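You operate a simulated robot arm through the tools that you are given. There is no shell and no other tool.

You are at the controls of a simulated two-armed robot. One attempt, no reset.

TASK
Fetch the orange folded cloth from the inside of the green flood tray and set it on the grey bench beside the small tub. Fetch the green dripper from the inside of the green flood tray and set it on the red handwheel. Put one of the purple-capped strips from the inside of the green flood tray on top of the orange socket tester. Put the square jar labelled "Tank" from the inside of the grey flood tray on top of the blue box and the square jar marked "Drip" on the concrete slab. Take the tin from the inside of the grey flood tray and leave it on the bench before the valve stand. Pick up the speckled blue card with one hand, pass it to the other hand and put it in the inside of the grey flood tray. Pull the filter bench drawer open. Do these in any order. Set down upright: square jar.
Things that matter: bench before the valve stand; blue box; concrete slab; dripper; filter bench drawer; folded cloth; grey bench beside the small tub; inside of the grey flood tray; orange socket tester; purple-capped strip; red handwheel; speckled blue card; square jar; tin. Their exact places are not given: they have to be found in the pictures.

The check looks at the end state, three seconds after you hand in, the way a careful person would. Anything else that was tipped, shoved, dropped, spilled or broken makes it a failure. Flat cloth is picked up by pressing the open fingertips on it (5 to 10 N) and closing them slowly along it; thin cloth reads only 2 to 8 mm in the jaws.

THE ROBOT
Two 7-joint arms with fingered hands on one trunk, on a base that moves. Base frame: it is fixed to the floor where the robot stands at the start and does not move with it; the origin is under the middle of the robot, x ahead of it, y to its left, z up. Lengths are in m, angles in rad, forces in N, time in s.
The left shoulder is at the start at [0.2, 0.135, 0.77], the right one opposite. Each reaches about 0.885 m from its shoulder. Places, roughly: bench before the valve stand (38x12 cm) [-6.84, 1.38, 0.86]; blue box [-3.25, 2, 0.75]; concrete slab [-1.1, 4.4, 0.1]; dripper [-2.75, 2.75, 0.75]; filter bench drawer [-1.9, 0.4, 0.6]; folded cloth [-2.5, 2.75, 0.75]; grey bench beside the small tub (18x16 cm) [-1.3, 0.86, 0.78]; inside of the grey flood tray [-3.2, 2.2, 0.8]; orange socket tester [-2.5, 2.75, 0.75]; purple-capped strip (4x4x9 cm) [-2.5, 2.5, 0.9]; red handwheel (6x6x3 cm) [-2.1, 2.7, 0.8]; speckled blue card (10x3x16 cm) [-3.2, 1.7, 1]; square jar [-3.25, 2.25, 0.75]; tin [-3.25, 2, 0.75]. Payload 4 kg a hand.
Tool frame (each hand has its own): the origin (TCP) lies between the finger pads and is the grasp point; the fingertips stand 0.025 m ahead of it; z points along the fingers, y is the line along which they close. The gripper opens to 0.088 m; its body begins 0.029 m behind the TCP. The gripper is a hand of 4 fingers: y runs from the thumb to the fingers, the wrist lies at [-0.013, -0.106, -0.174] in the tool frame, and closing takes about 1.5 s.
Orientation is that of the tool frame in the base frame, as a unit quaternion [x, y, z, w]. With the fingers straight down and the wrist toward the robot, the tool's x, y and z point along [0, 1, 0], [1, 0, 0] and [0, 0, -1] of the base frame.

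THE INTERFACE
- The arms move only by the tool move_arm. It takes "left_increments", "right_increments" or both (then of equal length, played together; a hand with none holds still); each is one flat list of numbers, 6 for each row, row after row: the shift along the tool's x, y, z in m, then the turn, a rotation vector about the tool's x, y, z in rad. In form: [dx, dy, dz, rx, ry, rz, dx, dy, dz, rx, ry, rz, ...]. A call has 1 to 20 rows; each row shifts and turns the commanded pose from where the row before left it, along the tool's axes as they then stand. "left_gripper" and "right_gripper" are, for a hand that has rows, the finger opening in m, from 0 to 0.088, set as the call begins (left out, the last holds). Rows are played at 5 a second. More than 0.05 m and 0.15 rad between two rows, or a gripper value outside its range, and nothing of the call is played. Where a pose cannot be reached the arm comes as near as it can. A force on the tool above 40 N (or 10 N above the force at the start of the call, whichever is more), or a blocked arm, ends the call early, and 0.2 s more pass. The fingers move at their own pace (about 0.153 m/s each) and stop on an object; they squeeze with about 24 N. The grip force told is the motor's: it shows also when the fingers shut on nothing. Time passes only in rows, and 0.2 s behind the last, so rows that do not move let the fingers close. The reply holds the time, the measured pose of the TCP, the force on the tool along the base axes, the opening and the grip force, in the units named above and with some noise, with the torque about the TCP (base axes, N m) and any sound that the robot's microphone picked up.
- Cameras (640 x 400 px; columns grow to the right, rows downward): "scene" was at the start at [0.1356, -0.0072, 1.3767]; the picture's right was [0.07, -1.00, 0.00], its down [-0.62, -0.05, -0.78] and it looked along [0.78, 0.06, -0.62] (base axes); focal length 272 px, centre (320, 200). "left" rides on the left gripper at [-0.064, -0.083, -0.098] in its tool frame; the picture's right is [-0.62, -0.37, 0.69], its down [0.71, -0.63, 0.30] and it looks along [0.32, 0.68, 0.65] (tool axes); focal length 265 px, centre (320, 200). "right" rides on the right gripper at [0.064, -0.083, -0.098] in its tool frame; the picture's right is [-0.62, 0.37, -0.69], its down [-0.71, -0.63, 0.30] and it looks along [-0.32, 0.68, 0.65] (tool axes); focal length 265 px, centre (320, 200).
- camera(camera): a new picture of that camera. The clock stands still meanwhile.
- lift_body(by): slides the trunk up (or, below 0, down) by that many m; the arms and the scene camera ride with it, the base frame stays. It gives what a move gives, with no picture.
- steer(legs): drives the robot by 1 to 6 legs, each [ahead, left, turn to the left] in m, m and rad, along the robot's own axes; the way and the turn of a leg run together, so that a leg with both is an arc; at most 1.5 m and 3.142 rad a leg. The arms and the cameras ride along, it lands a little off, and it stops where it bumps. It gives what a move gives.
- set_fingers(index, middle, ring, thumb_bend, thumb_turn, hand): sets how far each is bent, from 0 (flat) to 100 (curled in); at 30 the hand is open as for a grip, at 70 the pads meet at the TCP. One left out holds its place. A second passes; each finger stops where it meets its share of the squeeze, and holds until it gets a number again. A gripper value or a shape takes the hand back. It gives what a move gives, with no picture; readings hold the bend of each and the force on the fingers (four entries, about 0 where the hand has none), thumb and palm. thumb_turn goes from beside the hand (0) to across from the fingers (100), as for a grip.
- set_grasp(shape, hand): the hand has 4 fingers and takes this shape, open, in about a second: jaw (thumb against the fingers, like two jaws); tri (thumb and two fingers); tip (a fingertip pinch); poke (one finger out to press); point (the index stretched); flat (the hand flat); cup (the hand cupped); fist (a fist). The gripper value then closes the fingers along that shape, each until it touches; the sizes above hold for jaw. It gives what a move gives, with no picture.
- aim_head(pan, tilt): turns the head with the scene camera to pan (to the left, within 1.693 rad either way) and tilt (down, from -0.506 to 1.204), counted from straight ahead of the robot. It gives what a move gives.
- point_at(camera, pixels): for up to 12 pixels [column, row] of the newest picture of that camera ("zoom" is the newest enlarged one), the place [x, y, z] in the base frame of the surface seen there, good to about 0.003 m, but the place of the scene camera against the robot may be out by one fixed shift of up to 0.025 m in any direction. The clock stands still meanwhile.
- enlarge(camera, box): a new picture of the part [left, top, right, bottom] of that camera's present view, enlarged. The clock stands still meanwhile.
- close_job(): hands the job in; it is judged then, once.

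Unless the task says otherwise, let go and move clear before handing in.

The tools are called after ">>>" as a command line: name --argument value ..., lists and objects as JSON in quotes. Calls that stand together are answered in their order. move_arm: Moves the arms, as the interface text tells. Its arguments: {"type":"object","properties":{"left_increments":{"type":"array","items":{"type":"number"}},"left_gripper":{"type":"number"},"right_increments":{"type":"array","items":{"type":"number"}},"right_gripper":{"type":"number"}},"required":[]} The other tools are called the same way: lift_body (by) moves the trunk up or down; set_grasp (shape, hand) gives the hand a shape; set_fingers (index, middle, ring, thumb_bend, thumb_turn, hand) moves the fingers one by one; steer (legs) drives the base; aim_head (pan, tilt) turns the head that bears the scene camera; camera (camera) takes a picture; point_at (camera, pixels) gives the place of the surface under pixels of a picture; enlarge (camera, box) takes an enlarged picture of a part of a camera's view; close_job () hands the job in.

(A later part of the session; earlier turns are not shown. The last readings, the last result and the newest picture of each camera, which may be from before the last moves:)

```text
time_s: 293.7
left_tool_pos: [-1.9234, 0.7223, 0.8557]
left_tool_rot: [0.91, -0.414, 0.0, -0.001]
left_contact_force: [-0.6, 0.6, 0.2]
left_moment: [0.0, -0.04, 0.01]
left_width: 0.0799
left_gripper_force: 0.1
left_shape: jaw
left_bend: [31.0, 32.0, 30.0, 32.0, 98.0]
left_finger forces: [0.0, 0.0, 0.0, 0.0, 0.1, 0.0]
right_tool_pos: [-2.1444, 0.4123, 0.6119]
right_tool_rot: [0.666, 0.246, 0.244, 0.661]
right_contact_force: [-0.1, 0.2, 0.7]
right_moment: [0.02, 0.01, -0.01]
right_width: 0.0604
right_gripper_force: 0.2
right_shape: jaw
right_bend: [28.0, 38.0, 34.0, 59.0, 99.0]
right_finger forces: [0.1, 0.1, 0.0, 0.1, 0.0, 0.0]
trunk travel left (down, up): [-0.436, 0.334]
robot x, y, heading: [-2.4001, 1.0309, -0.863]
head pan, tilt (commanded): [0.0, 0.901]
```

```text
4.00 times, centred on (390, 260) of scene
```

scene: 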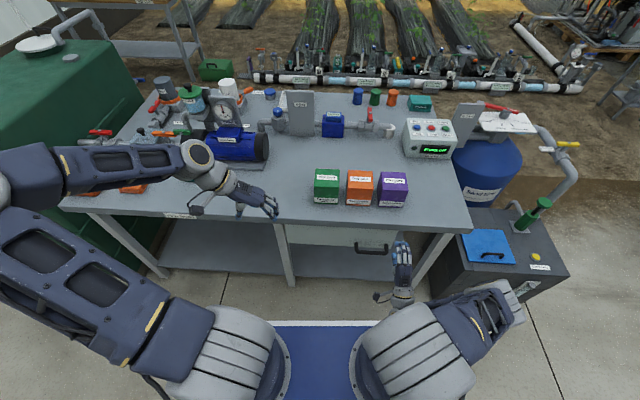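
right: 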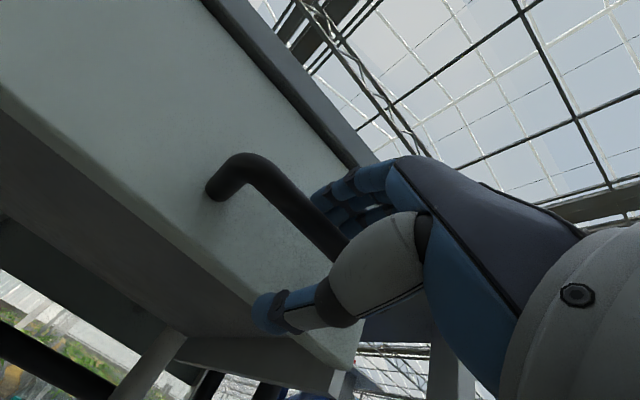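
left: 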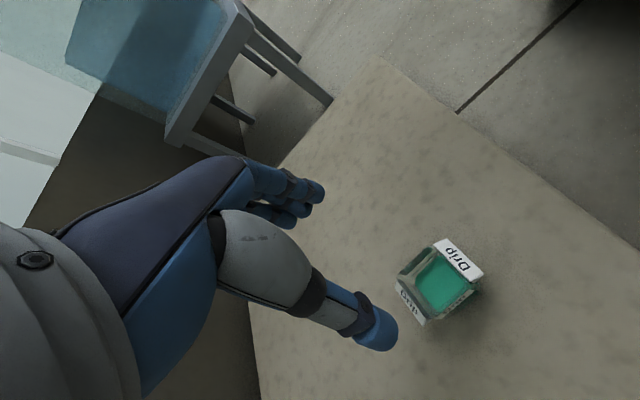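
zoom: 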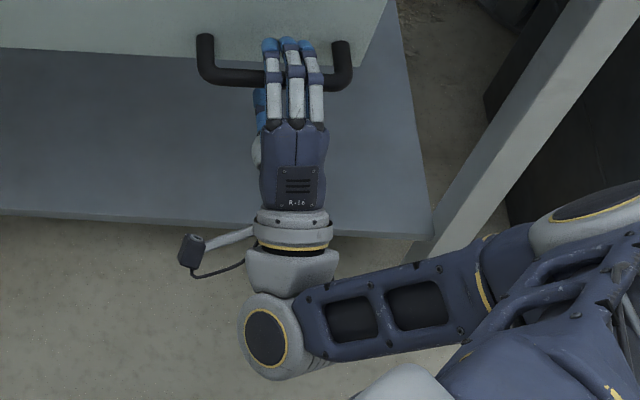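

The bar lies between fingers (above) and thumb (below). I close on it.

>>> move_arm --right_increments '[0, 0, 0, 0, 0, 0, 0, 0, 0, 0, 0, 0, 0, 0, 0, 0, 0, 0, 0, 0, 0, 0, 0, 0, 0, 0, 0, 0, 0, 0, 0, 0, 0, 0, 0, 0, 0, 0, 0, 0, 0, 0]' --right_gripper 0.0

>>> camera --camera "right"

```text
time_s: 295.3
left_tool_pos: [-1.9236, 0.7235, 0.856]
left_tool_rot: [0.91, -0.415, 0.0, 0.0]
left_contact_force: [0.0, 0.1, -0.2]
left_moment: [0.04, 0.03, 0.0]
left_width: 0.0798
left_gripper_force: 0.1
left_shape: jaw
left_bend: [31.0, 32.0, 30.0, 32.0, 98.0]
left_finger forces: [0.1, 0.0, 0.0, 0.1, 0.1, 0.1]
right_tool_pos: [-2.1439, 0.4131, 0.6114]
right_tool_rot: [0.666, 0.246, 0.243, 0.661]
right_contact_force: [-0.8, -0.2, -3.7]
right_moment: [-0.05, 0.02, 0.02]
right_width: 0.0015
right_gripper_force: 24.1
right_shape: jaw
right_bend: [74.0, 71.0, 71.0, 67.0, 100.0]
right_finger forces: [5.5, 1.9, 2.1, 0.1, 22.3, 0.1]
trunk travel left (down, up): [-0.436, 0.334]
robot x, y, heading: [-2.4044, 1.0301, -0.871]
head pan, tilt (commanded): [0.0, 0.901]
```

```text
taken
```

right: 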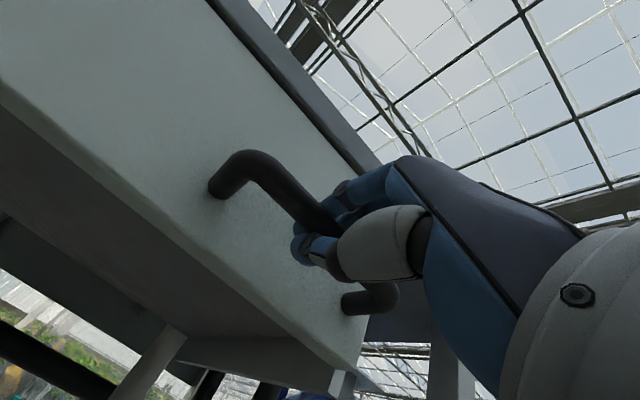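

The fingers are hooked around the bar. I pull by backing the robot up 10 cm and check the drawer follows.

>>> steer --legs '[[-0.1, 0, 0]]'

>>> camera --camera "right"

>>> camera --camera "scene"

```text
time_s: 296.5
left_tool_pos: [-1.9876, 0.7991, 0.8558]
left_tool_rot: [0.91, -0.415, 0.0, 0.0]
left_contact_force: [0.6, 0.3, 0.0]
left_moment: [0.01, 0.01, -0.01]
left_width: 0.08
left_gripper_force: 0.1
left_shape: jaw
left_bend: [31.0, 32.0, 30.0, 32.0, 98.0]
left_finger forces: [0.0, 0.0, 0.1, 0.0, 0.0, 0.1]
right_tool_pos: [-2.2072, 0.4887, 0.6124]
right_tool_rot: [0.666, 0.247, 0.244, 0.66]
right_contact_force: [8.5, 5.3, -6.4]
right_moment: [-0.08, 0.09, 0.01]
right_width: 0.0014
right_gripper_force: 23.7
right_shape: jaw
right_bend: [74.0, 72.0, 71.0, 70.0, 100.0]
right_finger forces: [1.0, 1.3, 2.2, 0.0, 8.5, 0.0]
trunk travel left (down, up): [-0.436, 0.334]
robot x, y, heading: [-2.4668, 1.1086, -0.864]
head pan, tilt (commanded): [0.0, 0.901]
```

```text
taken
```

right: 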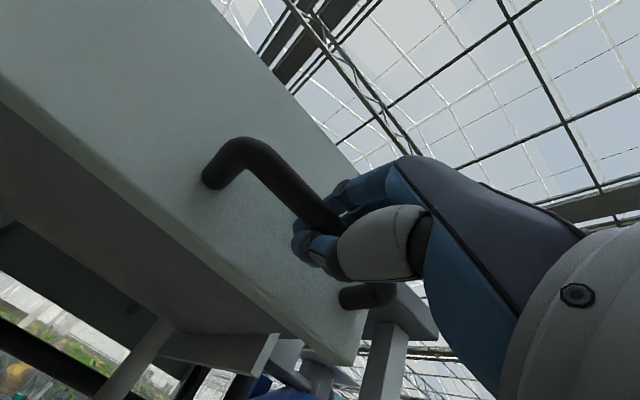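

```text
taken
```

scene: 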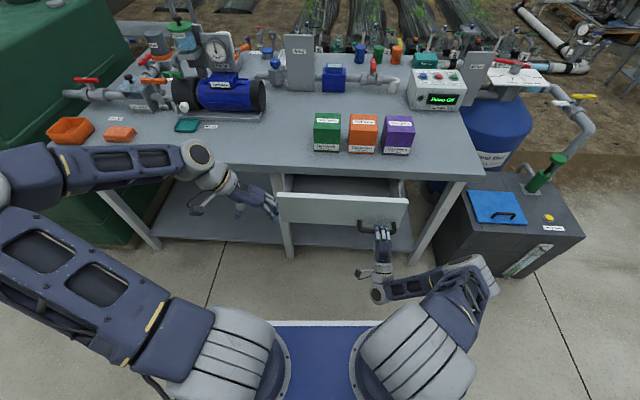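

The drawer has come out about 10 cm with the robot. I pull another 14 cm.

>>> steer --legs '[[-0.14, 0, 0]]'

>>> camera --camera "scene"

```text
time_s: 297.8
left_tool_pos: [-2.0806, 0.907, 0.8554]
left_tool_rot: [0.91, -0.415, 0.0, 0.0]
left_contact_force: [-0.3, 0.2, -0.1]
left_moment: [0.0, -0.01, 0.0]
left_width: 0.0802
left_gripper_force: 0.0
left_shape: jaw
left_bend: [31.0, 32.0, 30.0, 32.0, 98.0]
left_finger forces: [0.0, 0.1, 0.0, 0.0, 0.0, 0.0]
right_tool_pos: [-2.3005, 0.5974, 0.6126]
right_tool_rot: [0.666, 0.246, 0.244, 0.661]
right_contact_force: [0.4, -0.4, 0.8]
right_moment: [0.02, -0.01, 0.0]
right_width: 0.0009
right_gripper_force: 24.3
right_shape: jaw
right_bend: [73.0, 72.0, 70.0, 70.0, 100.0]
right_finger forces: [0.0, 0.0, 0.1, 0.0, 0.2, 0.0]
trunk travel left (down, up): [-0.436, 0.334]
robot x, y, heading: [-2.5559, 1.2126, -0.864]
head pan, tilt (commanded): [0.0, 0.901]
```

```text
taken
```

scene: 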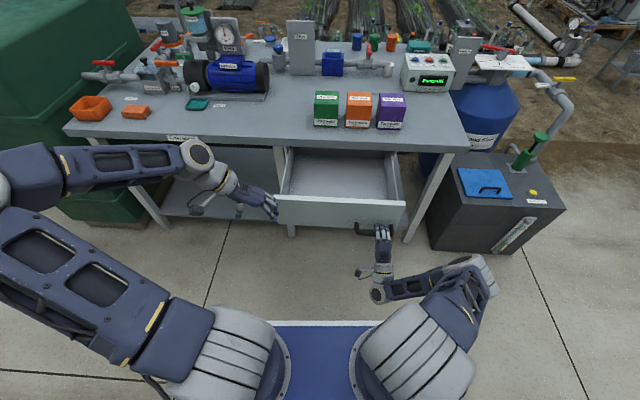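

The drawer is about 24 cm open. I pull a little more to see whether it is at its stop.

>>> steer --legs '[[-0.06, 0, 0]]'

>>> camera --camera "right"

>>> enlarge --camera "scene" --box '[250, 130, 450, 280]'

```text
time_s: 298.9
left_tool_pos: [-2.1184, 0.9516, 0.8564]
left_tool_rot: [0.91, -0.414, -0.001, 0.0]
left_contact_force: [0.1, -0.2, -1.1]
left_moment: [-0.03, -0.03, 0.02]
left_width: 0.0798
left_gripper_force: 0.1
left_shape: jaw
left_bend: [31.0, 32.0, 30.0, 32.0, 98.0]
left_finger forces: [0.0, 0.0, 0.0, 0.0, 0.0, 0.1]
right_tool_pos: [-2.336, 0.6379, 0.6136]
right_tool_rot: [0.667, 0.247, 0.239, 0.661]
right_contact_force: [9.9, -7.8, -3.8]
right_moment: [-0.03, 0.11, 0.04]
right_width: 0.0009
right_gripper_force: 23.9
right_shape: jaw
right_bend: [74.0, 72.0, 70.0, 71.0, 100.0]
right_finger forces: [3.8, 3.5, 4.1, 0.0, 27.7, 0.0]
trunk travel left (down, up): [-0.436, 0.334]
robot x, y, heading: [-2.5961, 1.2581, -0.868]
head pan, tilt (commanded): [0.0, 0.901]
stopped in leg 1: the force on the tool passed its limit at 48 N (the readings are from after the stop); the commanded pose is now the measured one
```

```text
taken
```

right: 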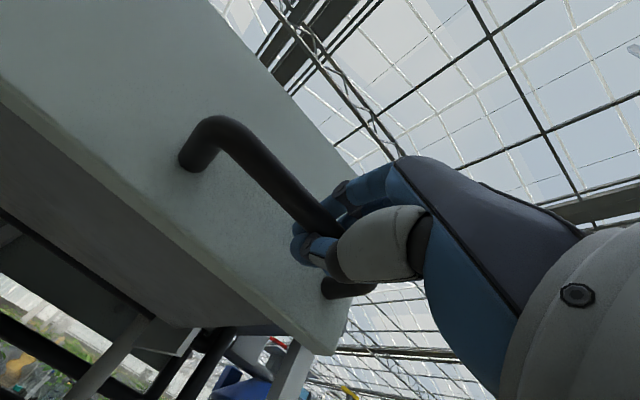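

```text
2.67 times, centred on (350, 205) of scene
```

zoom: 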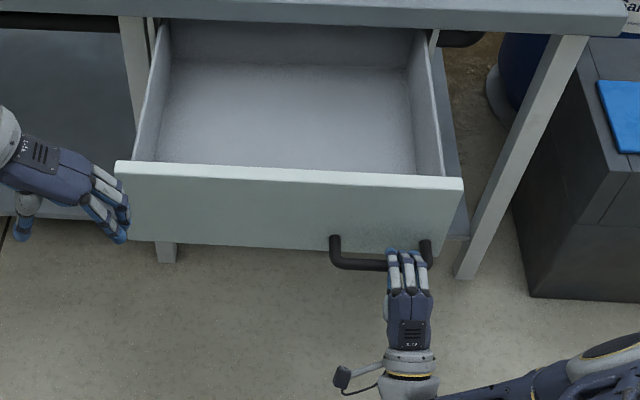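

The drawer is at its stop, fully open. I release the handle and back away.

>>> move_arm --right_increments '[0, 0, 0, 0, 0, 0, 0, 0, 0, 0, 0, 0, 0, 0, 0, 0, 0, 0, 0, 0, 0, 0, 0, 0, 0, 0, 0, 0, 0, 0]' --right_gripper 0.07

>>> steer --legs '[[-0.12, 0, 0]]'

>>> camera --camera "scene"

```text
time_s: 300.1
left_tool_pos: [-2.118, 0.9523, 0.8569]
left_tool_rot: [0.91, -0.415, 0.0, 0.0]
left_contact_force: [0.4, -1.0, -0.3]
left_moment: [0.02, 0.06, -0.01]
left_width: 0.0798
left_gripper_force: 0.2
left_shape: jaw
left_bend: [31.0, 32.0, 30.0, 32.0, 98.0]
left_finger forces: [0.1, 0.0, 0.1, 0.0, 0.0, 0.0]
right_tool_pos: [-2.336, 0.6378, 0.6136]
right_tool_rot: [0.666, 0.247, 0.241, 0.662]
right_contact_force: [0.0, -0.7, -0.1]
right_moment: [0.01, -0.05, 0.03]
right_width: 0.0699
right_gripper_force: 0.0
right_shape: jaw
right_bend: [27.0, 34.0, 32.0, 50.0, 99.0]
right_finger forces: [0.0, 0.1, 0.1, 0.0, 0.1, 0.1]
trunk travel left (down, up): [-0.436, 0.334]
robot x, y, heading: [-2.5928, 1.2577, -0.866]
head pan, tilt (commanded): [0.0, 0.901]
```

```text
time_s: 301.3
left_tool_pos: [-2.1799, 1.031, 0.8568]
left_tool_rot: [0.911, -0.412, 0.0, 0.0]
left_contact_force: [-1.1, 1.2, 0.4]
left_moment: [0.0, 0.03, 0.01]
left_width: 0.0798
left_gripper_force: 0.0
left_shape: jaw
left_bend: [31.0, 32.0, 30.0, 32.0, 98.0]
left_finger forces: [0.0, 0.0, 0.1, 0.0, 0.0, 0.0]
right_tool_pos: [-2.3981, 0.7153, 0.6128]
right_tool_rot: [0.666, 0.248, 0.242, 0.661]
right_contact_force: [0.6, 0.2, -0.4]
right_moment: [-0.01, -0.02, -0.04]
right_width: 0.0701
right_gripper_force: 0.1
right_shape: jaw
right_bend: [27.0, 34.0, 32.0, 50.0, 99.0]
right_finger forces: [0.0, 0.0, 0.1, 0.1, 0.0, 0.0]
trunk travel left (down, up): [-0.436, 0.334]
robot x, y, heading: [-2.6605, 1.3342, -0.866]
head pan, tilt (commanded): [0.0, 0.901]
```

```text
taken
```

scene: 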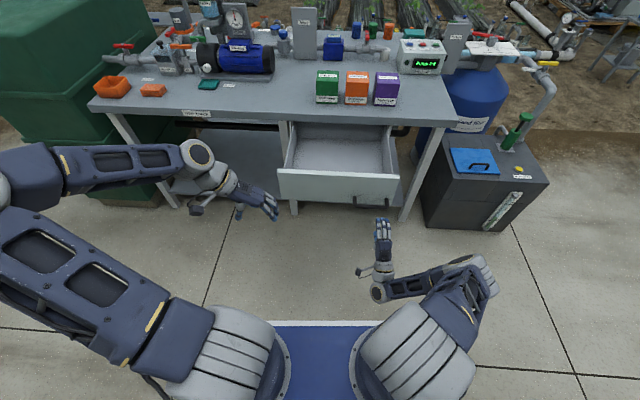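

The drawer is fully open and the cloth lies on the bench. Next the card: I raise the trunk, bring the right hand back to a compact standard pose, and then move to a roomier place to turn around.

>>> lift_body --by 0.3

>>> move_arm --right_increments '[0, 0.04, 0, 0, 0, 0, 0, 0.04, 0, 0, 0, 0, 0, 0.04, 0, 0, 0, 0, 0, 0.04, 0.02, 0.13, 0, 0, 0, 0.03, 0.02, 0.13, 0, 0, 0, 0, 0, 0.13, 0, 0, 0, 0, 0, 0.13, 0, 0, 0, 0, 0, 0.13, 0, 0, 0, 0, 0, 0.13, 0, 0, 0, 0, 0, 0.13, 0, 0, 0, 0, 0, 0.13, 0, 0, 0, 0, 0, 0.13, 0, 0, 0, 0, 0, 0.13, 0, 0, 0, 0, 0, 0.13, 0, 0, 0, 0, 0, 0.14, 0, 0, 0, 0, 0, 0, 0, 0]'

>>> aim_head --pan -1.5 --tilt 0.5

>>> camera --camera "scene"

```text
time_s: 304.3
left_tool_pos: [-2.1803, 1.0296, 1.1563]
left_tool_rot: [0.911, -0.413, 0.0, 0.0]
left_contact_force: [-0.2, 0.1, 0.5]
left_moment: [0.01, 0.0, 0.0]
left_width: 0.08
left_gripper_force: 0.0
left_shape: jaw
left_bend: [31.0, 32.0, 30.0, 32.0, 98.0]
left_finger forces: [0.0, 0.0, 0.0, 0.1, 0.0, 0.0]
right_tool_pos: [-2.3975, 0.7149, 0.9138]
right_tool_rot: [0.666, 0.247, 0.241, 0.662]
right_contact_force: [0.1, 0.5, 0.0]
right_moment: [0.02, -0.02, -0.05]
right_width: 0.0698
right_gripper_force: 0.1
right_shape: jaw
right_bend: [27.0, 34.0, 32.0, 50.0, 99.0]
right_finger forces: [0.1, 0.1, 0.1, 0.0, 0.0, 0.1]
trunk travel left (down, up): [-0.736, 0.034]
robot x, y, heading: [-2.6611, 1.3349, -0.86]
head pan, tilt (commanded): [0.0, 0.901]
```

```text
time_s: 307.7
left_tool_pos: [-2.1807, 1.0308, 1.1555]
left_tool_rot: [0.911, -0.413, 0.0, 0.0]
left_contact_force: [-0.3, -0.4, 0.4]
left_moment: [-0.01, 0.01, -0.03]
left_width: 0.0798
left_gripper_force: 0.0
left_shape: jaw
left_bend: [31.0, 32.0, 30.0, 32.0, 98.0]
left_finger forces: [0.0, 0.0, 0.0, 0.1, 0.1, 0.0]
right_tool_pos: [-2.3673, 0.6823, 1.1004]
right_tool_rot: [0.938, 0.347, -0.004, -0.003]
right_contact_force: [0.0, 0.1, 0.7]
right_moment: [0.01, -0.04, -0.02]
right_width: 0.0702
right_gripper_force: 0.0
right_shape: jaw
right_bend: [27.0, 34.0, 32.0, 50.0, 99.0]
right_finger forces: [0.0, 0.1, 0.0, 0.0, 0.0, 0.0]
trunk travel left (down, up): [-0.736, 0.034]
robot x, y, heading: [-2.6603, 1.3318, -0.861]
head pan, tilt (commanded): [0.0, 0.901]
```

```text
time_s: 309.3
left_tool_pos: [-2.1802, 1.0311, 1.1563]
left_tool_rot: [0.911, -0.412, 0.0, 0.001]
left_contact_force: [-0.3, -0.1, -0.4]
left_moment: [-0.01, -0.02, -0.03]
left_width: 0.0799
left_gripper_force: 0.0
left_shape: jaw
left_bend: [31.0, 32.0, 30.0, 32.0, 98.0]
left_finger forces: [0.0, 0.1, 0.1, 0.0, 0.1, 0.0]
right_tool_pos: [-2.3677, 0.6816, 1.1]
right_tool_rot: [0.938, 0.346, -0.004, -0.002]
right_contact_force: [0.4, 0.4, 0.3]
right_moment: [-0.02, 0.06, 0.0]
right_width: 0.07
right_gripper_force: 0.0
right_shape: jaw
right_bend: [27.0, 34.0, 32.0, 50.0, 99.0]
right_finger forces: [0.0, 0.0, 0.0, 0.0, 0.1, 0.1]
trunk travel left (down, up): [-0.736, 0.034]
robot x, y, heading: [-2.6596, 1.3318, -0.861]
head pan, tilt (commanded): [-1.499, 0.499]
```

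```text
taken
```

scene: 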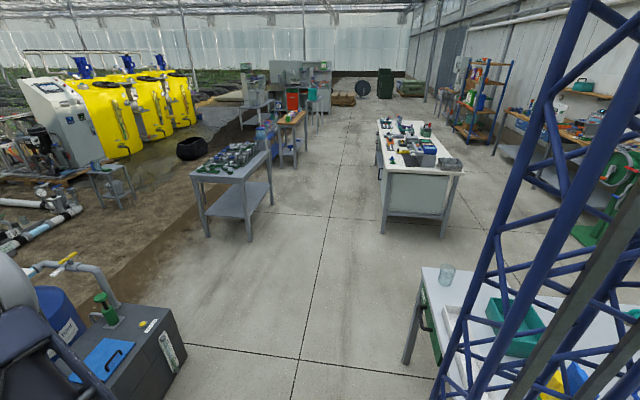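

To the right there is open floor between a grey table (235,190), a white desk (420,180) and the card table (lower right). I measure them to plan my turn.

>>> point_at --camera "scene" --pixels '[[207, 236], [250, 240], [271, 200], [382, 232], [443, 236], [405, 362], [440, 300], [300, 300], [130, 330], [185, 345], [425, 270], [462, 175]]'

```text
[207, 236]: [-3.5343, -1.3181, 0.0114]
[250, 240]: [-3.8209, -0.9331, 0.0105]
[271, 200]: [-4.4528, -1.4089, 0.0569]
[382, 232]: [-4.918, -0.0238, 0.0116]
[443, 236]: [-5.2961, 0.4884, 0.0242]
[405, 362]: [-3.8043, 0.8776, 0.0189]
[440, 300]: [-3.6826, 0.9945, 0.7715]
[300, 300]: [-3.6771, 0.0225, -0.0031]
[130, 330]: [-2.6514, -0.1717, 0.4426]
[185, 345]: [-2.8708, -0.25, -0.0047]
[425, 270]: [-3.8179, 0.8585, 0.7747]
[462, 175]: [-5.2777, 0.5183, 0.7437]
```

The open area around u≈2.5, v≈2.9 is wide enough. I drive forward and to the right, then turn around to face the card table.

>>> steer --legs '[[0.24, 0, 0], [0, -1.45, 0], [0, -0.3, 0], [0, 0, 1.57], [0, 0, 1.57]]'

>>> aim_head --pan -0.6 --tilt 0.5

>>> camera --camera "scene"

```text
time_s: 327.3
left_tool_pos: [-4.3284, 0.2945, 1.1553]
left_tool_rot: [0.395, 0.919, -0.001, 0.001]
left_contact_force: [-0.1, -0.4, -0.7]
left_moment: [0.0, 0.03, -0.06]
left_width: 0.0797
left_gripper_force: 0.1
left_shape: jaw
left_bend: [31.0, 32.0, 30.0, 32.0, 98.0]
left_finger forces: [0.0, 0.0, 0.0, 0.0, 0.1, 0.1]
right_tool_pos: [-4.1542, 0.6504, 1.1011]
right_tool_rot: [-0.363, 0.932, -0.003, 0.005]
right_contact_force: [-1.3, -0.5, 0.6]
right_moment: [-0.01, 0.01, 0.02]
right_width: 0.0699
right_gripper_force: 0.0
right_shape: jaw
right_bend: [27.0, 34.0, 32.0, 50.0, 99.0]
right_finger forces: [0.0, 0.0, 0.1, 0.1, 0.0, 0.1]
trunk travel left (down, up): [-0.736, 0.034]
robot x, y, heading: [-3.8336, 0.0081, 2.313]
head pan, tilt (commanded): [-1.499, 0.499]
```

```text
time_s: 328.5
left_tool_pos: [-4.3275, 0.2952, 1.1565]
left_tool_rot: [0.396, 0.918, -0.001, 0.0]
left_contact_force: [-0.4, -0.2, -0.1]
left_moment: [0.03, 0.0, -0.01]
left_width: 0.0803
left_gripper_force: 0.2
left_shape: jaw
left_bend: [31.0, 32.0, 30.0, 32.0, 98.0]
left_finger forces: [0.1, 0.0, 0.1, 0.0, 0.0, 0.1]
right_tool_pos: [-4.1545, 0.6502, 1.1014]
right_tool_rot: [-0.362, 0.932, -0.003, 0.005]
right_contact_force: [0.4, 0.1, 0.4]
right_moment: [0.03, -0.02, -0.01]
right_width: 0.0706
right_gripper_force: 0.1
right_shape: jaw
right_bend: [27.0, 34.0, 32.0, 50.0, 99.0]
right_finger forces: [0.1, 0.1, 0.0, 0.0, 0.0, 0.0]
trunk travel left (down, up): [-0.736, 0.034]
robot x, y, heading: [-3.8379, 0.0088, 2.315]
head pan, tilt (commanded): [-0.6, 0.499]
```

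```text
taken
```

scene: 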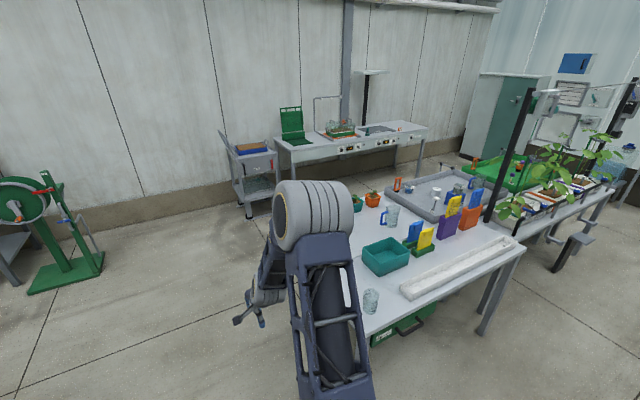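

I am now facing the card table. I raise and retract the right hand, then strafe right to stand near the orange pot with the speckled card.

>>> move_arm --right_increments '[0, -0.03, -0.03, 0, 0, 0, 0, -0.03, -0.03, 0, 0, 0, 0, -0.03, -0.03, 0, 0, 0, 0, -0.03, -0.03, 0, 0, 0, 0, -0.03, 0, 0, 0, 0]' --right_gripper 0.088

>>> steer --legs '[[0, 0, -0.033], [0, -1.12, 0], [0.17, 0, 0]]'

>>> aim_head --pan -0.4 --tilt 0.8

>>> camera --camera "scene"

>>> camera --camera "right"

```text
time_s: 329.7
left_tool_pos: [-4.3271, 0.2938, 1.1562]
left_tool_rot: [0.396, 0.918, 0.0, 0.0]
left_contact_force: [0.4, -1.0, -0.3]
left_moment: [0.0, -0.02, -0.01]
left_width: 0.0799
left_gripper_force: 0.0
left_shape: jaw
left_bend: [31.0, 32.0, 30.0, 32.0, 98.0]
left_finger forces: [0.0, 0.0, 0.1, 0.0, 0.1, 0.0]
right_tool_pos: [-4.074, 0.5259, 1.2203]
right_tool_rot: [-0.396, 0.918, -0.005, 0.006]
right_contact_force: [1.4, 2.7, 1.4]
right_moment: [-0.14, 0.22, 0.06]
right_width: 0.088
right_gripper_force: 0.0
right_shape: jaw
right_bend: [30.0, 30.0, 30.0, 30.0, 98.0]
right_finger forces: [0.0, 0.1, 0.1, 0.1, 0.1, 0.0]
trunk travel left (down, up): [-0.736, 0.034]
robot x, y, heading: [-3.8385, 0.0096, 2.318]
head pan, tilt (commanded): [-0.6, 0.499]
```

```text
time_s: 336.9
left_tool_pos: [-3.5787, 1.174, 1.1561]
left_tool_rot: [0.41, 0.912, 0.0, 0.0]
left_contact_force: [0.0, -0.2, -0.5]
left_moment: [0.01, 0.01, -0.01]
left_width: 0.0798
left_gripper_force: 0.0
left_shape: jaw
left_bend: [31.0, 32.0, 30.0, 32.0, 98.0]
left_finger forces: [0.1, 0.1, 0.0, 0.0, 0.0, 0.0]
right_tool_pos: [-3.2977, 1.4103, 1.221]
right_tool_rot: [-0.349, 0.937, -0.004, 0.005]
right_contact_force: [0.3, -0.1, 0.2]
right_moment: [0.0, 0.03, 0.01]
right_width: 0.0878
right_gripper_force: 0.1
right_shape: jaw
right_bend: [30.0, 30.0, 30.0, 30.0, 98.0]
right_finger forces: [0.0, 0.0, 0.0, 0.1, 0.0, 0.0]
trunk travel left (down, up): [-0.736, 0.034]
robot x, y, heading: [-3.0994, 0.8714, 2.28]
head pan, tilt (commanded): [-0.6, 0.499]
```

```text
time_s: 337.7
left_tool_pos: [-3.5787, 1.1743, 1.157]
left_tool_rot: [0.409, 0.913, 0.0, 0.0]
left_contact_force: [-1.1, -0.8, 0.3]
left_moment: [0.0, 0.0, -0.03]
left_width: 0.08
left_gripper_force: 0.1
left_shape: jaw
left_bend: [31.0, 32.0, 30.0, 32.0, 98.0]
left_finger forces: [0.1, 0.0, 0.0, 0.0, 0.0, 0.0]
right_tool_pos: [-3.2977, 1.4102, 1.2218]
right_tool_rot: [-0.348, 0.937, -0.003, 0.005]
right_contact_force: [0.4, 1.1, 0.7]
right_moment: [-0.02, 0.0, -0.01]
right_width: 0.0879
right_gripper_force: 0.1
right_shape: jaw
right_bend: [30.0, 30.0, 30.0, 30.0, 98.0]
right_finger forces: [0.0, 0.0, 0.1, 0.0, 0.1, 0.0]
trunk travel left (down, up): [-0.736, 0.034]
robot x, y, heading: [-3.0983, 0.87, 2.288]
head pan, tilt (commanded): [-0.4, 0.799]
```

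```text
taken
```

scene: 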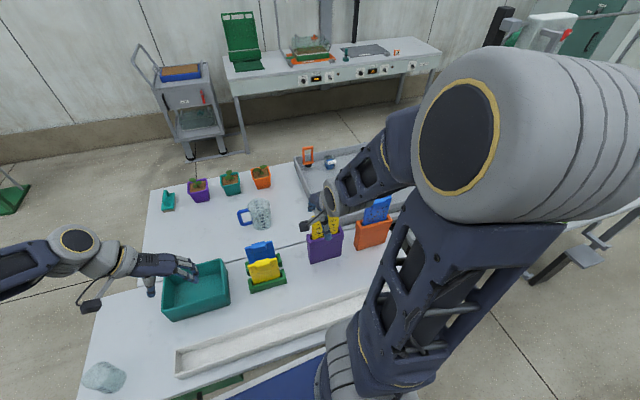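

```text
taken
```

right: 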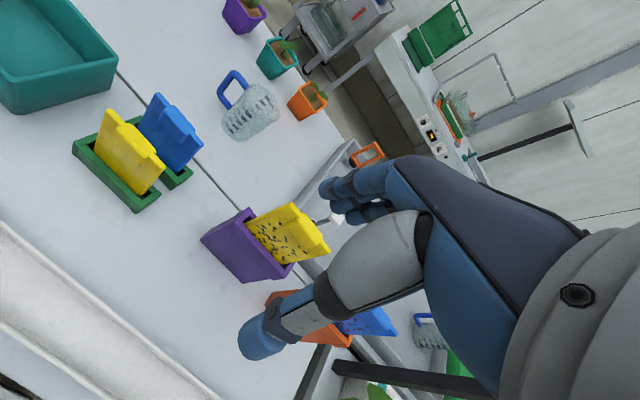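

The speckled card's pot is to the right behind the purple one. I check where my right elbow is relative to the black post before moving the hand right.

>>> point_at --camera "scene" --pixels '[[440, 150], [520, 120], [600, 120], [400, 150], [510, 240], [370, 215], [375, 235], [325, 240], [497, 25], [545, 20], [330, 200], [420, 300]]'

>>> aim_head --pan -1.1 --tilt 0.6

>>> camera --camera "scene"

```text
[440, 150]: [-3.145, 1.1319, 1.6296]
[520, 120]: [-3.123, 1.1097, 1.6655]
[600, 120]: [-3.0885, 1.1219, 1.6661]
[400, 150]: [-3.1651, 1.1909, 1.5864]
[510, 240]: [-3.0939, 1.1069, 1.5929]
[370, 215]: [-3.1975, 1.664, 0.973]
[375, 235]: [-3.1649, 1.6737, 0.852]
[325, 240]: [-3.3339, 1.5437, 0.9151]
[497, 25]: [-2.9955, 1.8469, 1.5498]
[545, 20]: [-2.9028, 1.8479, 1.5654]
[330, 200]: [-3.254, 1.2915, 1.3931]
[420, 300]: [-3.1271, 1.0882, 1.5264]
```

```text
time_s: 338.8
left_tool_pos: [-3.5779, 1.174, 1.1573]
left_tool_rot: [0.409, 0.913, 0.0, 0.0]
left_contact_force: [-0.6, 0.2, -0.7]
left_moment: [-0.01, 0.0, -0.02]
left_width: 0.08
left_gripper_force: 0.1
left_shape: jaw
left_bend: [31.0, 32.0, 30.0, 32.0, 98.0]
left_finger forces: [0.0, 0.0, 0.1, 0.0, 0.0, 0.0]
right_tool_pos: [-3.2975, 1.4111, 1.2211]
right_tool_rot: [-0.349, 0.937, -0.003, 0.005]
right_contact_force: [1.1, -0.3, -0.1]
right_moment: [-0.02, 0.02, 0.0]
right_width: 0.0881
right_gripper_force: 0.0
right_shape: jaw
right_bend: [30.0, 30.0, 30.0, 30.0, 98.0]
right_finger forces: [0.0, 0.0, 0.0, 0.0, 0.0, 0.0]
trunk travel left (down, up): [-0.736, 0.034]
robot x, y, heading: [-3.0942, 0.8727, 2.279]
head pan, tilt (commanded): [-1.1, 0.6]
```

```text
taken
```

scene: 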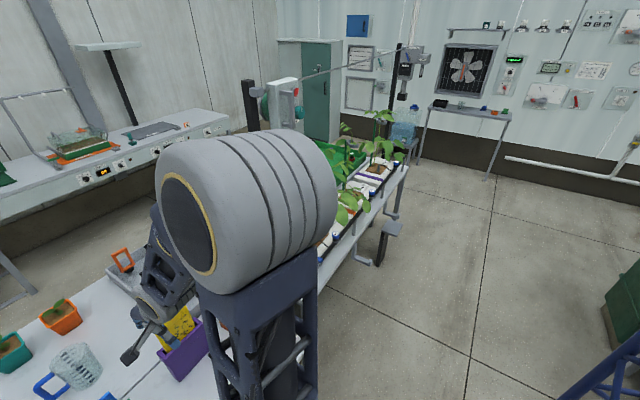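

The right elbow is high and close to the body, while the post stands 0.75 m to my right, so there is room. I move the right hand over toward the speckled card.

>>> move_arm --right_increments '[-0.04, 0, 0, 0, 0, 0, -0.04, 0, 0, 0, 0, 0, -0.04, 0, 0, 0, 0, 0, -0.04, 0, 0, 0, 0, 0, -0.04, 0, 0, 0, 0, 0, -0.04, 0, 0, 0, 0, 0, -0.03, 0, 0, 0, 0, 0, 0, 0, 0, 0, 0, 0]'

>>> camera --camera "right"

>>> aim_head --pan -0.6 --tilt 0.8

>>> camera --camera "scene"

```text
time_s: 340.6
left_tool_pos: [-3.5798, 1.1742, 1.1562]
left_tool_rot: [0.41, 0.912, -0.001, 0.0]
left_contact_force: [-0.3, 0.0, -1.3]
left_moment: [0.0, -0.02, 0.01]
left_width: 0.0797
left_gripper_force: 0.0
left_shape: jaw
left_bend: [31.0, 32.0, 30.0, 32.0, 98.0]
left_finger forces: [0.0, 0.1, 0.0, 0.1, 0.0, 0.0]
right_tool_pos: [-3.0932, 1.5866, 1.2233]
right_tool_rot: [-0.348, 0.938, -0.002, 0.003]
right_contact_force: [-0.5, 0.8, -0.4]
right_moment: [-0.01, 0.02, 0.02]
right_width: 0.0879
right_gripper_force: 0.0
right_shape: jaw
right_bend: [30.0, 30.0, 30.0, 30.0, 98.0]
right_finger forces: [0.0, 0.1, 0.0, 0.0, 0.0, 0.1]
trunk travel left (down, up): [-0.736, 0.034]
robot x, y, heading: [-3.1, 0.8724, 2.285]
head pan, tilt (commanded): [-1.1, 0.6]
```

```text
taken
```

right: 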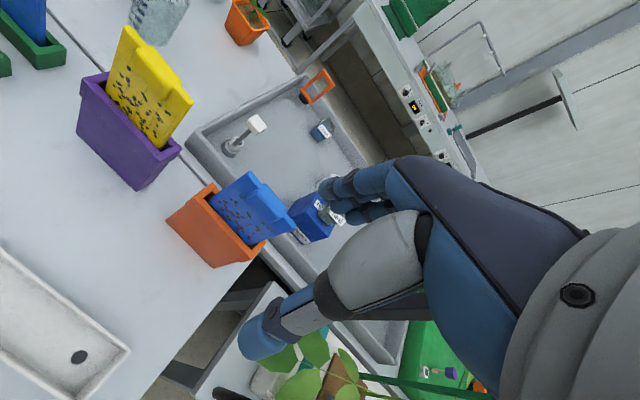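

```text
time_s: 341.5
left_tool_pos: [-3.5787, 1.1743, 1.1561]
left_tool_rot: [0.409, 0.913, 0.0, 0.0]
left_contact_force: [0.3, -0.2, -0.1]
left_moment: [-0.02, -0.02, 0.01]
left_width: 0.0797
left_gripper_force: 0.0
left_shape: jaw
left_bend: [31.0, 32.0, 30.0, 32.0, 98.0]
left_finger forces: [0.1, 0.1, 0.0, 0.1, 0.0, 0.0]
right_tool_pos: [-3.0941, 1.5861, 1.2224]
right_tool_rot: [-0.348, 0.937, -0.002, 0.005]
right_contact_force: [0.5, 0.0, -0.6]
right_moment: [-0.01, 0.02, 0.03]
right_width: 0.088
right_gripper_force: 0.0
right_shape: jaw
right_bend: [30.0, 30.0, 30.0, 30.0, 98.0]
right_finger forces: [0.0, 0.1, 0.1, 0.0, 0.0, 0.0]
trunk travel left (down, up): [-0.736, 0.034]
robot x, y, heading: [-3.0965, 0.8714, 2.285]
head pan, tilt (commanded): [-0.6, 0.799]
```

```text
taken
```

scene: 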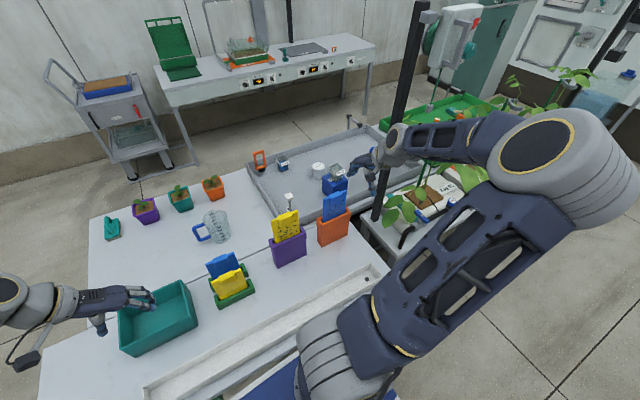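

The right elbow swung outward to the right, near the black post. I measure how close forearm and post are.

>>> point_at --camera "scene" --pixels '[[410, 70], [385, 190], [378, 215], [397, 130], [420, 140], [450, 145], [480, 140], [540, 145], [500, 200], [600, 170], [410, 100], [375, 165]]'

>>> enlarge --camera "scene" --box '[340, 60, 480, 230]'

```text
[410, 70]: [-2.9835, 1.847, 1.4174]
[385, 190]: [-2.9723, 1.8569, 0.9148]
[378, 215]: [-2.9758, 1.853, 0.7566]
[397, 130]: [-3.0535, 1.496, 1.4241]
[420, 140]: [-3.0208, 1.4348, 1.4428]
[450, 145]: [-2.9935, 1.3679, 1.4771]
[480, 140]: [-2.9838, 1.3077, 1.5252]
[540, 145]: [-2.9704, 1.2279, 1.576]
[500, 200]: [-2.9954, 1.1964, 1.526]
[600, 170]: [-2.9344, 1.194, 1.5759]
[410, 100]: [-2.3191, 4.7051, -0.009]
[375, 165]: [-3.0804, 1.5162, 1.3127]
```

```text
2.35 times, centred on (410, 145) of scene
```

zoom: 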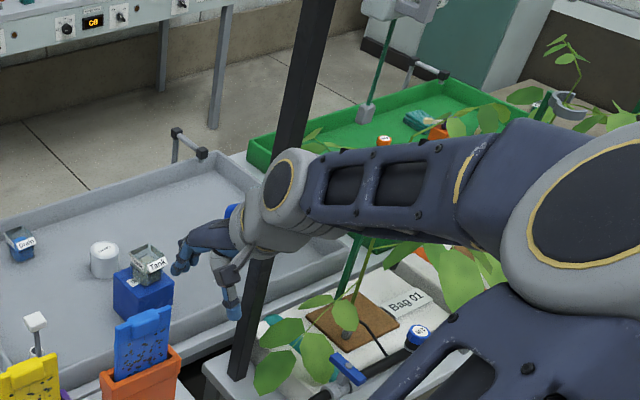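

The forearm is more than 20 cm from the post. I measure the speckled card in the right hand's view.

>>> enlarge --camera "right" --box '[150, 150, 310, 280]'

>>> point_at --camera "zoom" --pixels '[[330, 70], [445, 190], [190, 145], [310, 285], [370, 95], [430, 165], [300, 130], [395, 245], [370, 120], [150, 150], [265, 320], [390, 330]]'

```text
3.08 times, centred on (230, 215) of right
```

zoom: 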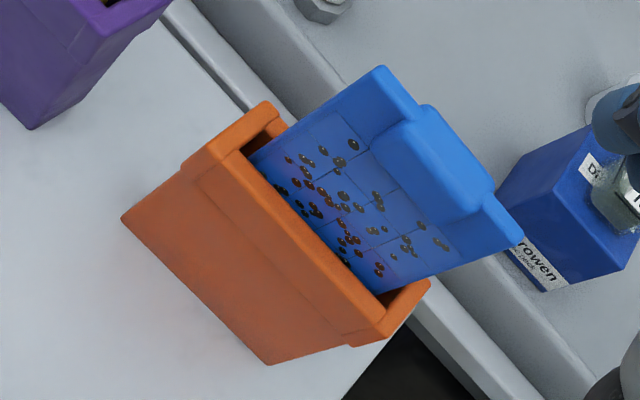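

```text
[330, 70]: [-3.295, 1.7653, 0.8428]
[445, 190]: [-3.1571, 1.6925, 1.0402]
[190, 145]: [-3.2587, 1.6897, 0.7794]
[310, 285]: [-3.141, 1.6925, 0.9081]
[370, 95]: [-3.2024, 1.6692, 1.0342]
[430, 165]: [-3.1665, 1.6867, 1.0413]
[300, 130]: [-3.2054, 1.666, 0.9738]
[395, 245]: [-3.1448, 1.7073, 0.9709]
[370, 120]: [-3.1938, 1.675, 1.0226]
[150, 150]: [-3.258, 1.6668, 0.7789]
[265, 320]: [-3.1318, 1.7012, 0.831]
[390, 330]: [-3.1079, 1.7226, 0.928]
```

I query the card's corners and its thick tab at the top.

>>> point_at --camera "zoom" --pixels '[[385, 75], [515, 235], [410, 165], [400, 140], [440, 205], [455, 145], [470, 170], [430, 120], [395, 100], [500, 225], [350, 190], [460, 240]]'

```text
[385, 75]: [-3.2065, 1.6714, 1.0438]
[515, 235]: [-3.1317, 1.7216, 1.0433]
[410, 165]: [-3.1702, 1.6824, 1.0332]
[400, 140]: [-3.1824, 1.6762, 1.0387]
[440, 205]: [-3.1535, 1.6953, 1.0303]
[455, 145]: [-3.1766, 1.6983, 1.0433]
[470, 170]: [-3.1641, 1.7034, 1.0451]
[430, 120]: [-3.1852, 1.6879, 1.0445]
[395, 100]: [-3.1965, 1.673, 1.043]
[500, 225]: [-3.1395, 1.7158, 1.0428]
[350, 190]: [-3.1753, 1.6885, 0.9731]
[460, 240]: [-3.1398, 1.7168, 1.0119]
```

The tab centre is about [-3.1685, 1.693], top z 1.045, the card is turned about 6° from my hand. I move above it, align the yaw, and come down to just above with the hand open.

>>> move_arm --right_increments '[-0.0045, 0.0431, 0, 0, 0, 0, -0.0045, 0.0431, 0, 0, 0, 0, -0.0045, 0.0431, 0, 0, 0, 0, 0, 0, 0, 0, 0, 0.112, 0, 0, 0.04, 0, 0, 0, 0, 0, 0.04, 0, 0, 0, 0, 0, 0.02, 0, 0, 0, 0, 0, 0, 0, 0, 0]' --right_gripper 0.07

>>> camera --camera "right"

>>> camera --camera "scene"

```text
time_s: 343.3
left_tool_pos: [-3.578, 1.1742, 1.1564]
left_tool_rot: [0.409, 0.913, 0.001, 0.0]
left_contact_force: [-0.1, 0.5, 0.6]
left_moment: [-0.02, 0.0, -0.01]
left_width: 0.0799
left_gripper_force: 0.0
left_shape: jaw
left_bend: [31.0, 32.0, 30.0, 32.0, 98.0]
left_finger forces: [0.0, 0.0, 0.0, 0.0, 0.0, 0.1]
right_tool_pos: [-3.1667, 1.6933, 1.122]
right_tool_rot: [-0.295, 0.955, -0.003, 0.005]
right_contact_force: [0.1, -0.2, 0.0]
right_moment: [0.02, -0.03, 0.0]
right_width: 0.0703
right_gripper_force: 0.0
right_shape: jaw
right_bend: [27.0, 34.0, 31.0, 49.0, 99.0]
right_finger forces: [0.1, 0.1, 0.0, 0.0, 0.0, 0.0]
trunk travel left (down, up): [-0.736, 0.034]
robot x, y, heading: [-3.0962, 0.8751, 2.283]
head pan, tilt (commanded): [-0.6, 0.799]
```

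```text
taken
```

right: 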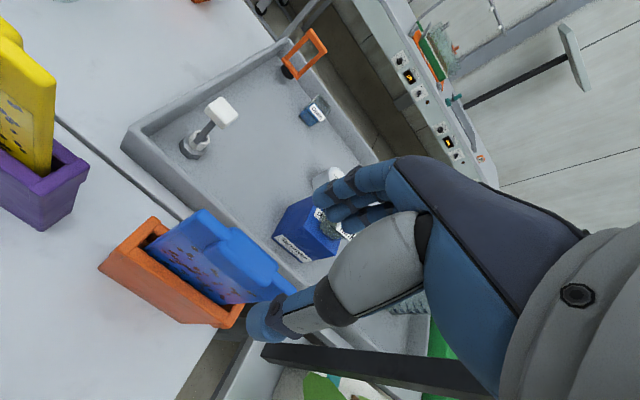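

```text
taken
```

scene: 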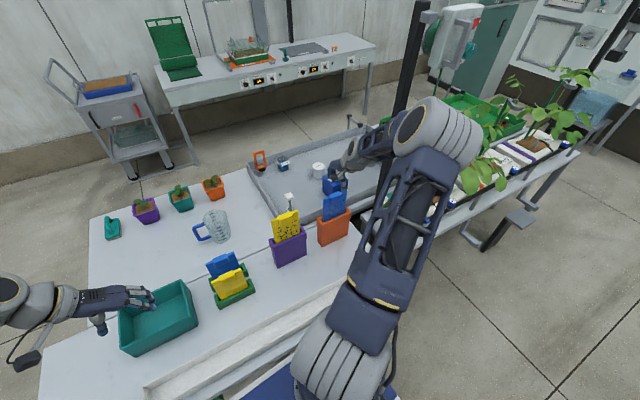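

I verify the tab's location relative to the hand from this close view.

>>> enlarge --camera "right" --box '[150, 190, 310, 330]'

>>> point_at --camera "zoom" --pixels '[[290, 130], [340, 200], [310, 165], [250, 150], [300, 230], [275, 190], [215, 70], [395, 290], [240, 100], [380, 260]]'

```text
2.86 times, centred on (230, 260) of right
```

zoom: 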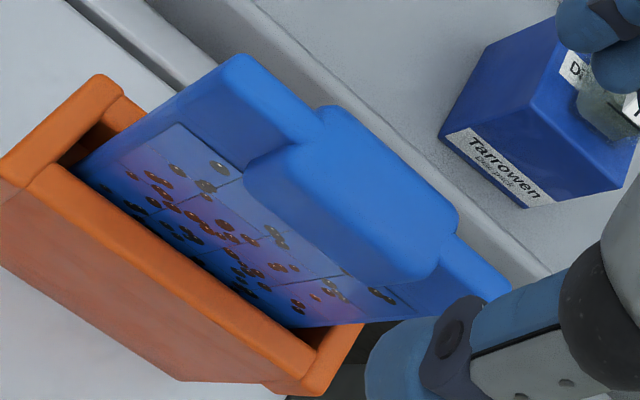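

```text
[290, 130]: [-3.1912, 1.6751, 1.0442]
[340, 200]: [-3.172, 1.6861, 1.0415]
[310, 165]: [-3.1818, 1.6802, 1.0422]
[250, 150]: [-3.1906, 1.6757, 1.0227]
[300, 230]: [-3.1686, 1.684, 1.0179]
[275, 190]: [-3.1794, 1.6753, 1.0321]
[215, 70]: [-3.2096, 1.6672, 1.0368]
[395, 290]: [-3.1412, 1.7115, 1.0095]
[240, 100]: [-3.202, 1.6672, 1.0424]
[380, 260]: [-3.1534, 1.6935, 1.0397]
```

The tab is centred within 4 mm. I lower so the fingertips straddle the tab's lower part and close.

>>> move_arm --right_increments '[0, 0.003, 0.04, 0, 0, 0, 0, 0, 0.03, 0, 0, 0, 0, 0, 0.018, 0, 0, 0, 0, 0, 0, 0, 0, 0]'

>>> camera --camera "right"

>>> move_arm --right_increments '[0, 0, 0, 0, 0, 0, 0, 0, 0, 0, 0, 0, 0, 0, 0, 0, 0, 0, 0, 0, 0, 0, 0, 0, 0, 0, 0, 0, 0, 0, 0, 0, 0, 0, 0, 0, 0, 0, 0, 0, 0, 0]' --right_gripper 0.0

>>> camera --camera "right"

```text
time_s: 344.3
left_tool_pos: [-3.5787, 1.1744, 1.1565]
left_tool_rot: [0.409, 0.913, 0.001, 0.0]
left_contact_force: [0.1, -0.2, -0.2]
left_moment: [0.01, 0.0, 0.0]
left_width: 0.08
left_gripper_force: 0.0
left_shape: jaw
left_bend: [31.0, 32.0, 30.0, 32.0, 98.0]
left_finger forces: [0.1, 0.0, 0.0, 0.0, 0.0, 0.0]
right_tool_pos: [-3.1669, 1.6959, 1.0347]
right_tool_rot: [-0.295, 0.955, -0.003, 0.004]
right_contact_force: [0.1, 1.0, -0.1]
right_moment: [-0.02, 0.01, -0.01]
right_width: 0.0705
right_gripper_force: 0.2
right_shape: jaw
right_bend: [27.0, 34.0, 31.0, 49.0, 99.0]
right_finger forces: [0.0, 0.1, 0.1, 0.0, 0.1, 0.0]
trunk travel left (down, up): [-0.736, 0.034]
robot x, y, heading: [-3.0972, 0.8736, 2.286]
head pan, tilt (commanded): [-0.6, 0.799]
```

```text
taken
```

right: 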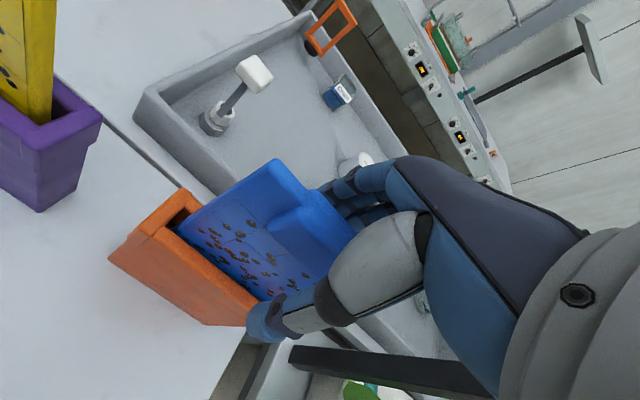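

```text
time_s: 345.9
left_tool_pos: [-3.5783, 1.1747, 1.1564]
left_tool_rot: [0.409, 0.913, 0.001, 0.0]
left_contact_force: [0.3, 0.5, -0.4]
left_moment: [0.03, 0.03, -0.02]
left_width: 0.08
left_gripper_force: 0.1
left_shape: jaw
left_bend: [31.0, 32.0, 30.0, 32.0, 98.0]
left_finger forces: [0.1, 0.0, 0.1, 0.1, 0.1, 0.0]
right_tool_pos: [-3.167, 1.6957, 1.0338]
right_tool_rot: [-0.296, 0.955, -0.002, 0.004]
right_contact_force: [-0.6, -0.2, -0.1]
right_moment: [-0.01, 0.04, 0.05]
right_width: 0.0183
right_gripper_force: 23.6
right_shape: jaw
right_bend: [73.0, 58.0, 57.0, 74.0, 100.0]
right_finger forces: [13.1, 6.2, 2.9, 0.0, 21.7, 0.0]
trunk travel left (down, up): [-0.736, 0.034]
robot x, y, heading: [-3.0986, 0.8723, 2.283]
head pan, tilt (commanded): [-0.6, 0.799]
```

```text
taken
```

right: 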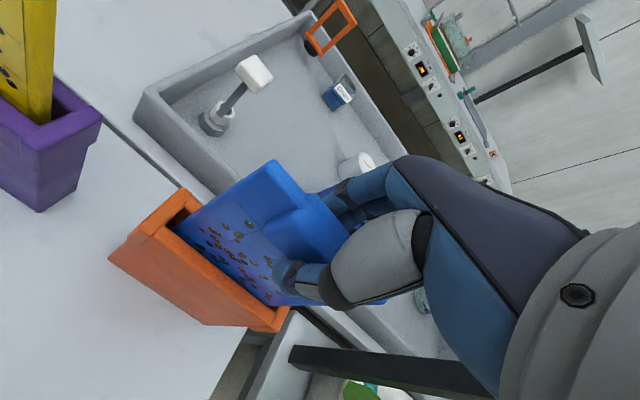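

The tab is gripped (18 mm, well loaded). I lift the card straight up out of its pot.

>>> move_arm --right_increments '[0, 0, -0.01, 0, 0, 0, 0, 0, -0.02, 0, 0, 0, 0, 0, -0.03, 0, 0, 0, 0, 0, -0.03, 0, 0, 0, 0, 0, -0.03, 0, 0, 0, 0, 0, -0.03, 0, 0, 0, 0, 0, 0, 0, 0, 0]'

>>> camera --camera "right"

>>> camera --camera "scene"

```text
time_s: 347.5
left_tool_pos: [-3.5786, 1.1743, 1.1556]
left_tool_rot: [0.409, 0.912, 0.0, 0.0]
left_contact_force: [-0.7, -0.2, 0.5]
left_moment: [0.01, -0.02, 0.0]
left_width: 0.0798
left_gripper_force: 0.0
left_shape: jaw
left_bend: [31.0, 32.0, 30.0, 32.0, 98.0]
left_finger forces: [0.0, 0.0, 0.0, 0.0, 0.1, 0.0]
right_tool_pos: [-3.1698, 1.6959, 1.1846]
right_tool_rot: [-0.296, 0.955, -0.002, 0.004]
right_contact_force: [0.6, 1.0, -0.7]
right_moment: [0.01, 0.0, 0.01]
right_width: 0.0181
right_gripper_force: 23.6
right_shape: jaw
right_bend: [73.0, 59.0, 59.0, 74.0, 100.0]
right_finger forces: [13.7, 5.6, 2.7, 0.0, 22.2, 0.0]
trunk travel left (down, up): [-0.736, 0.034]
robot x, y, heading: [-3.097, 0.8744, 2.286]
head pan, tilt (commanded): [-0.6, 0.799]
```

```text
taken
```

right: 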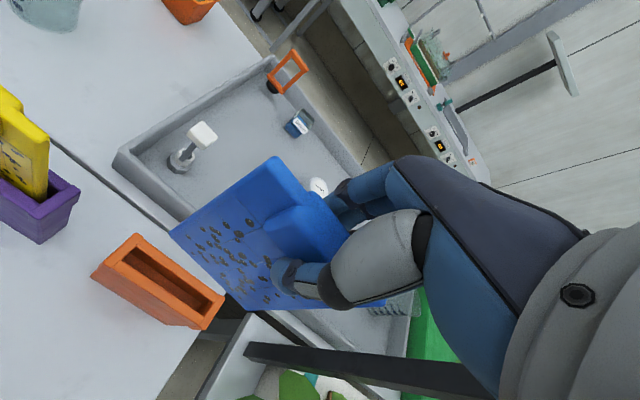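

```text
taken
```

scene: 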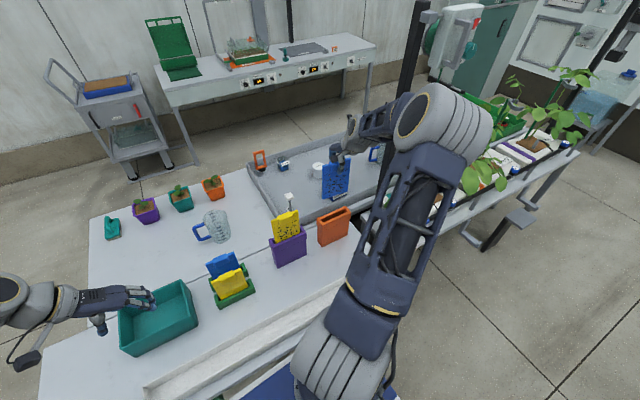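

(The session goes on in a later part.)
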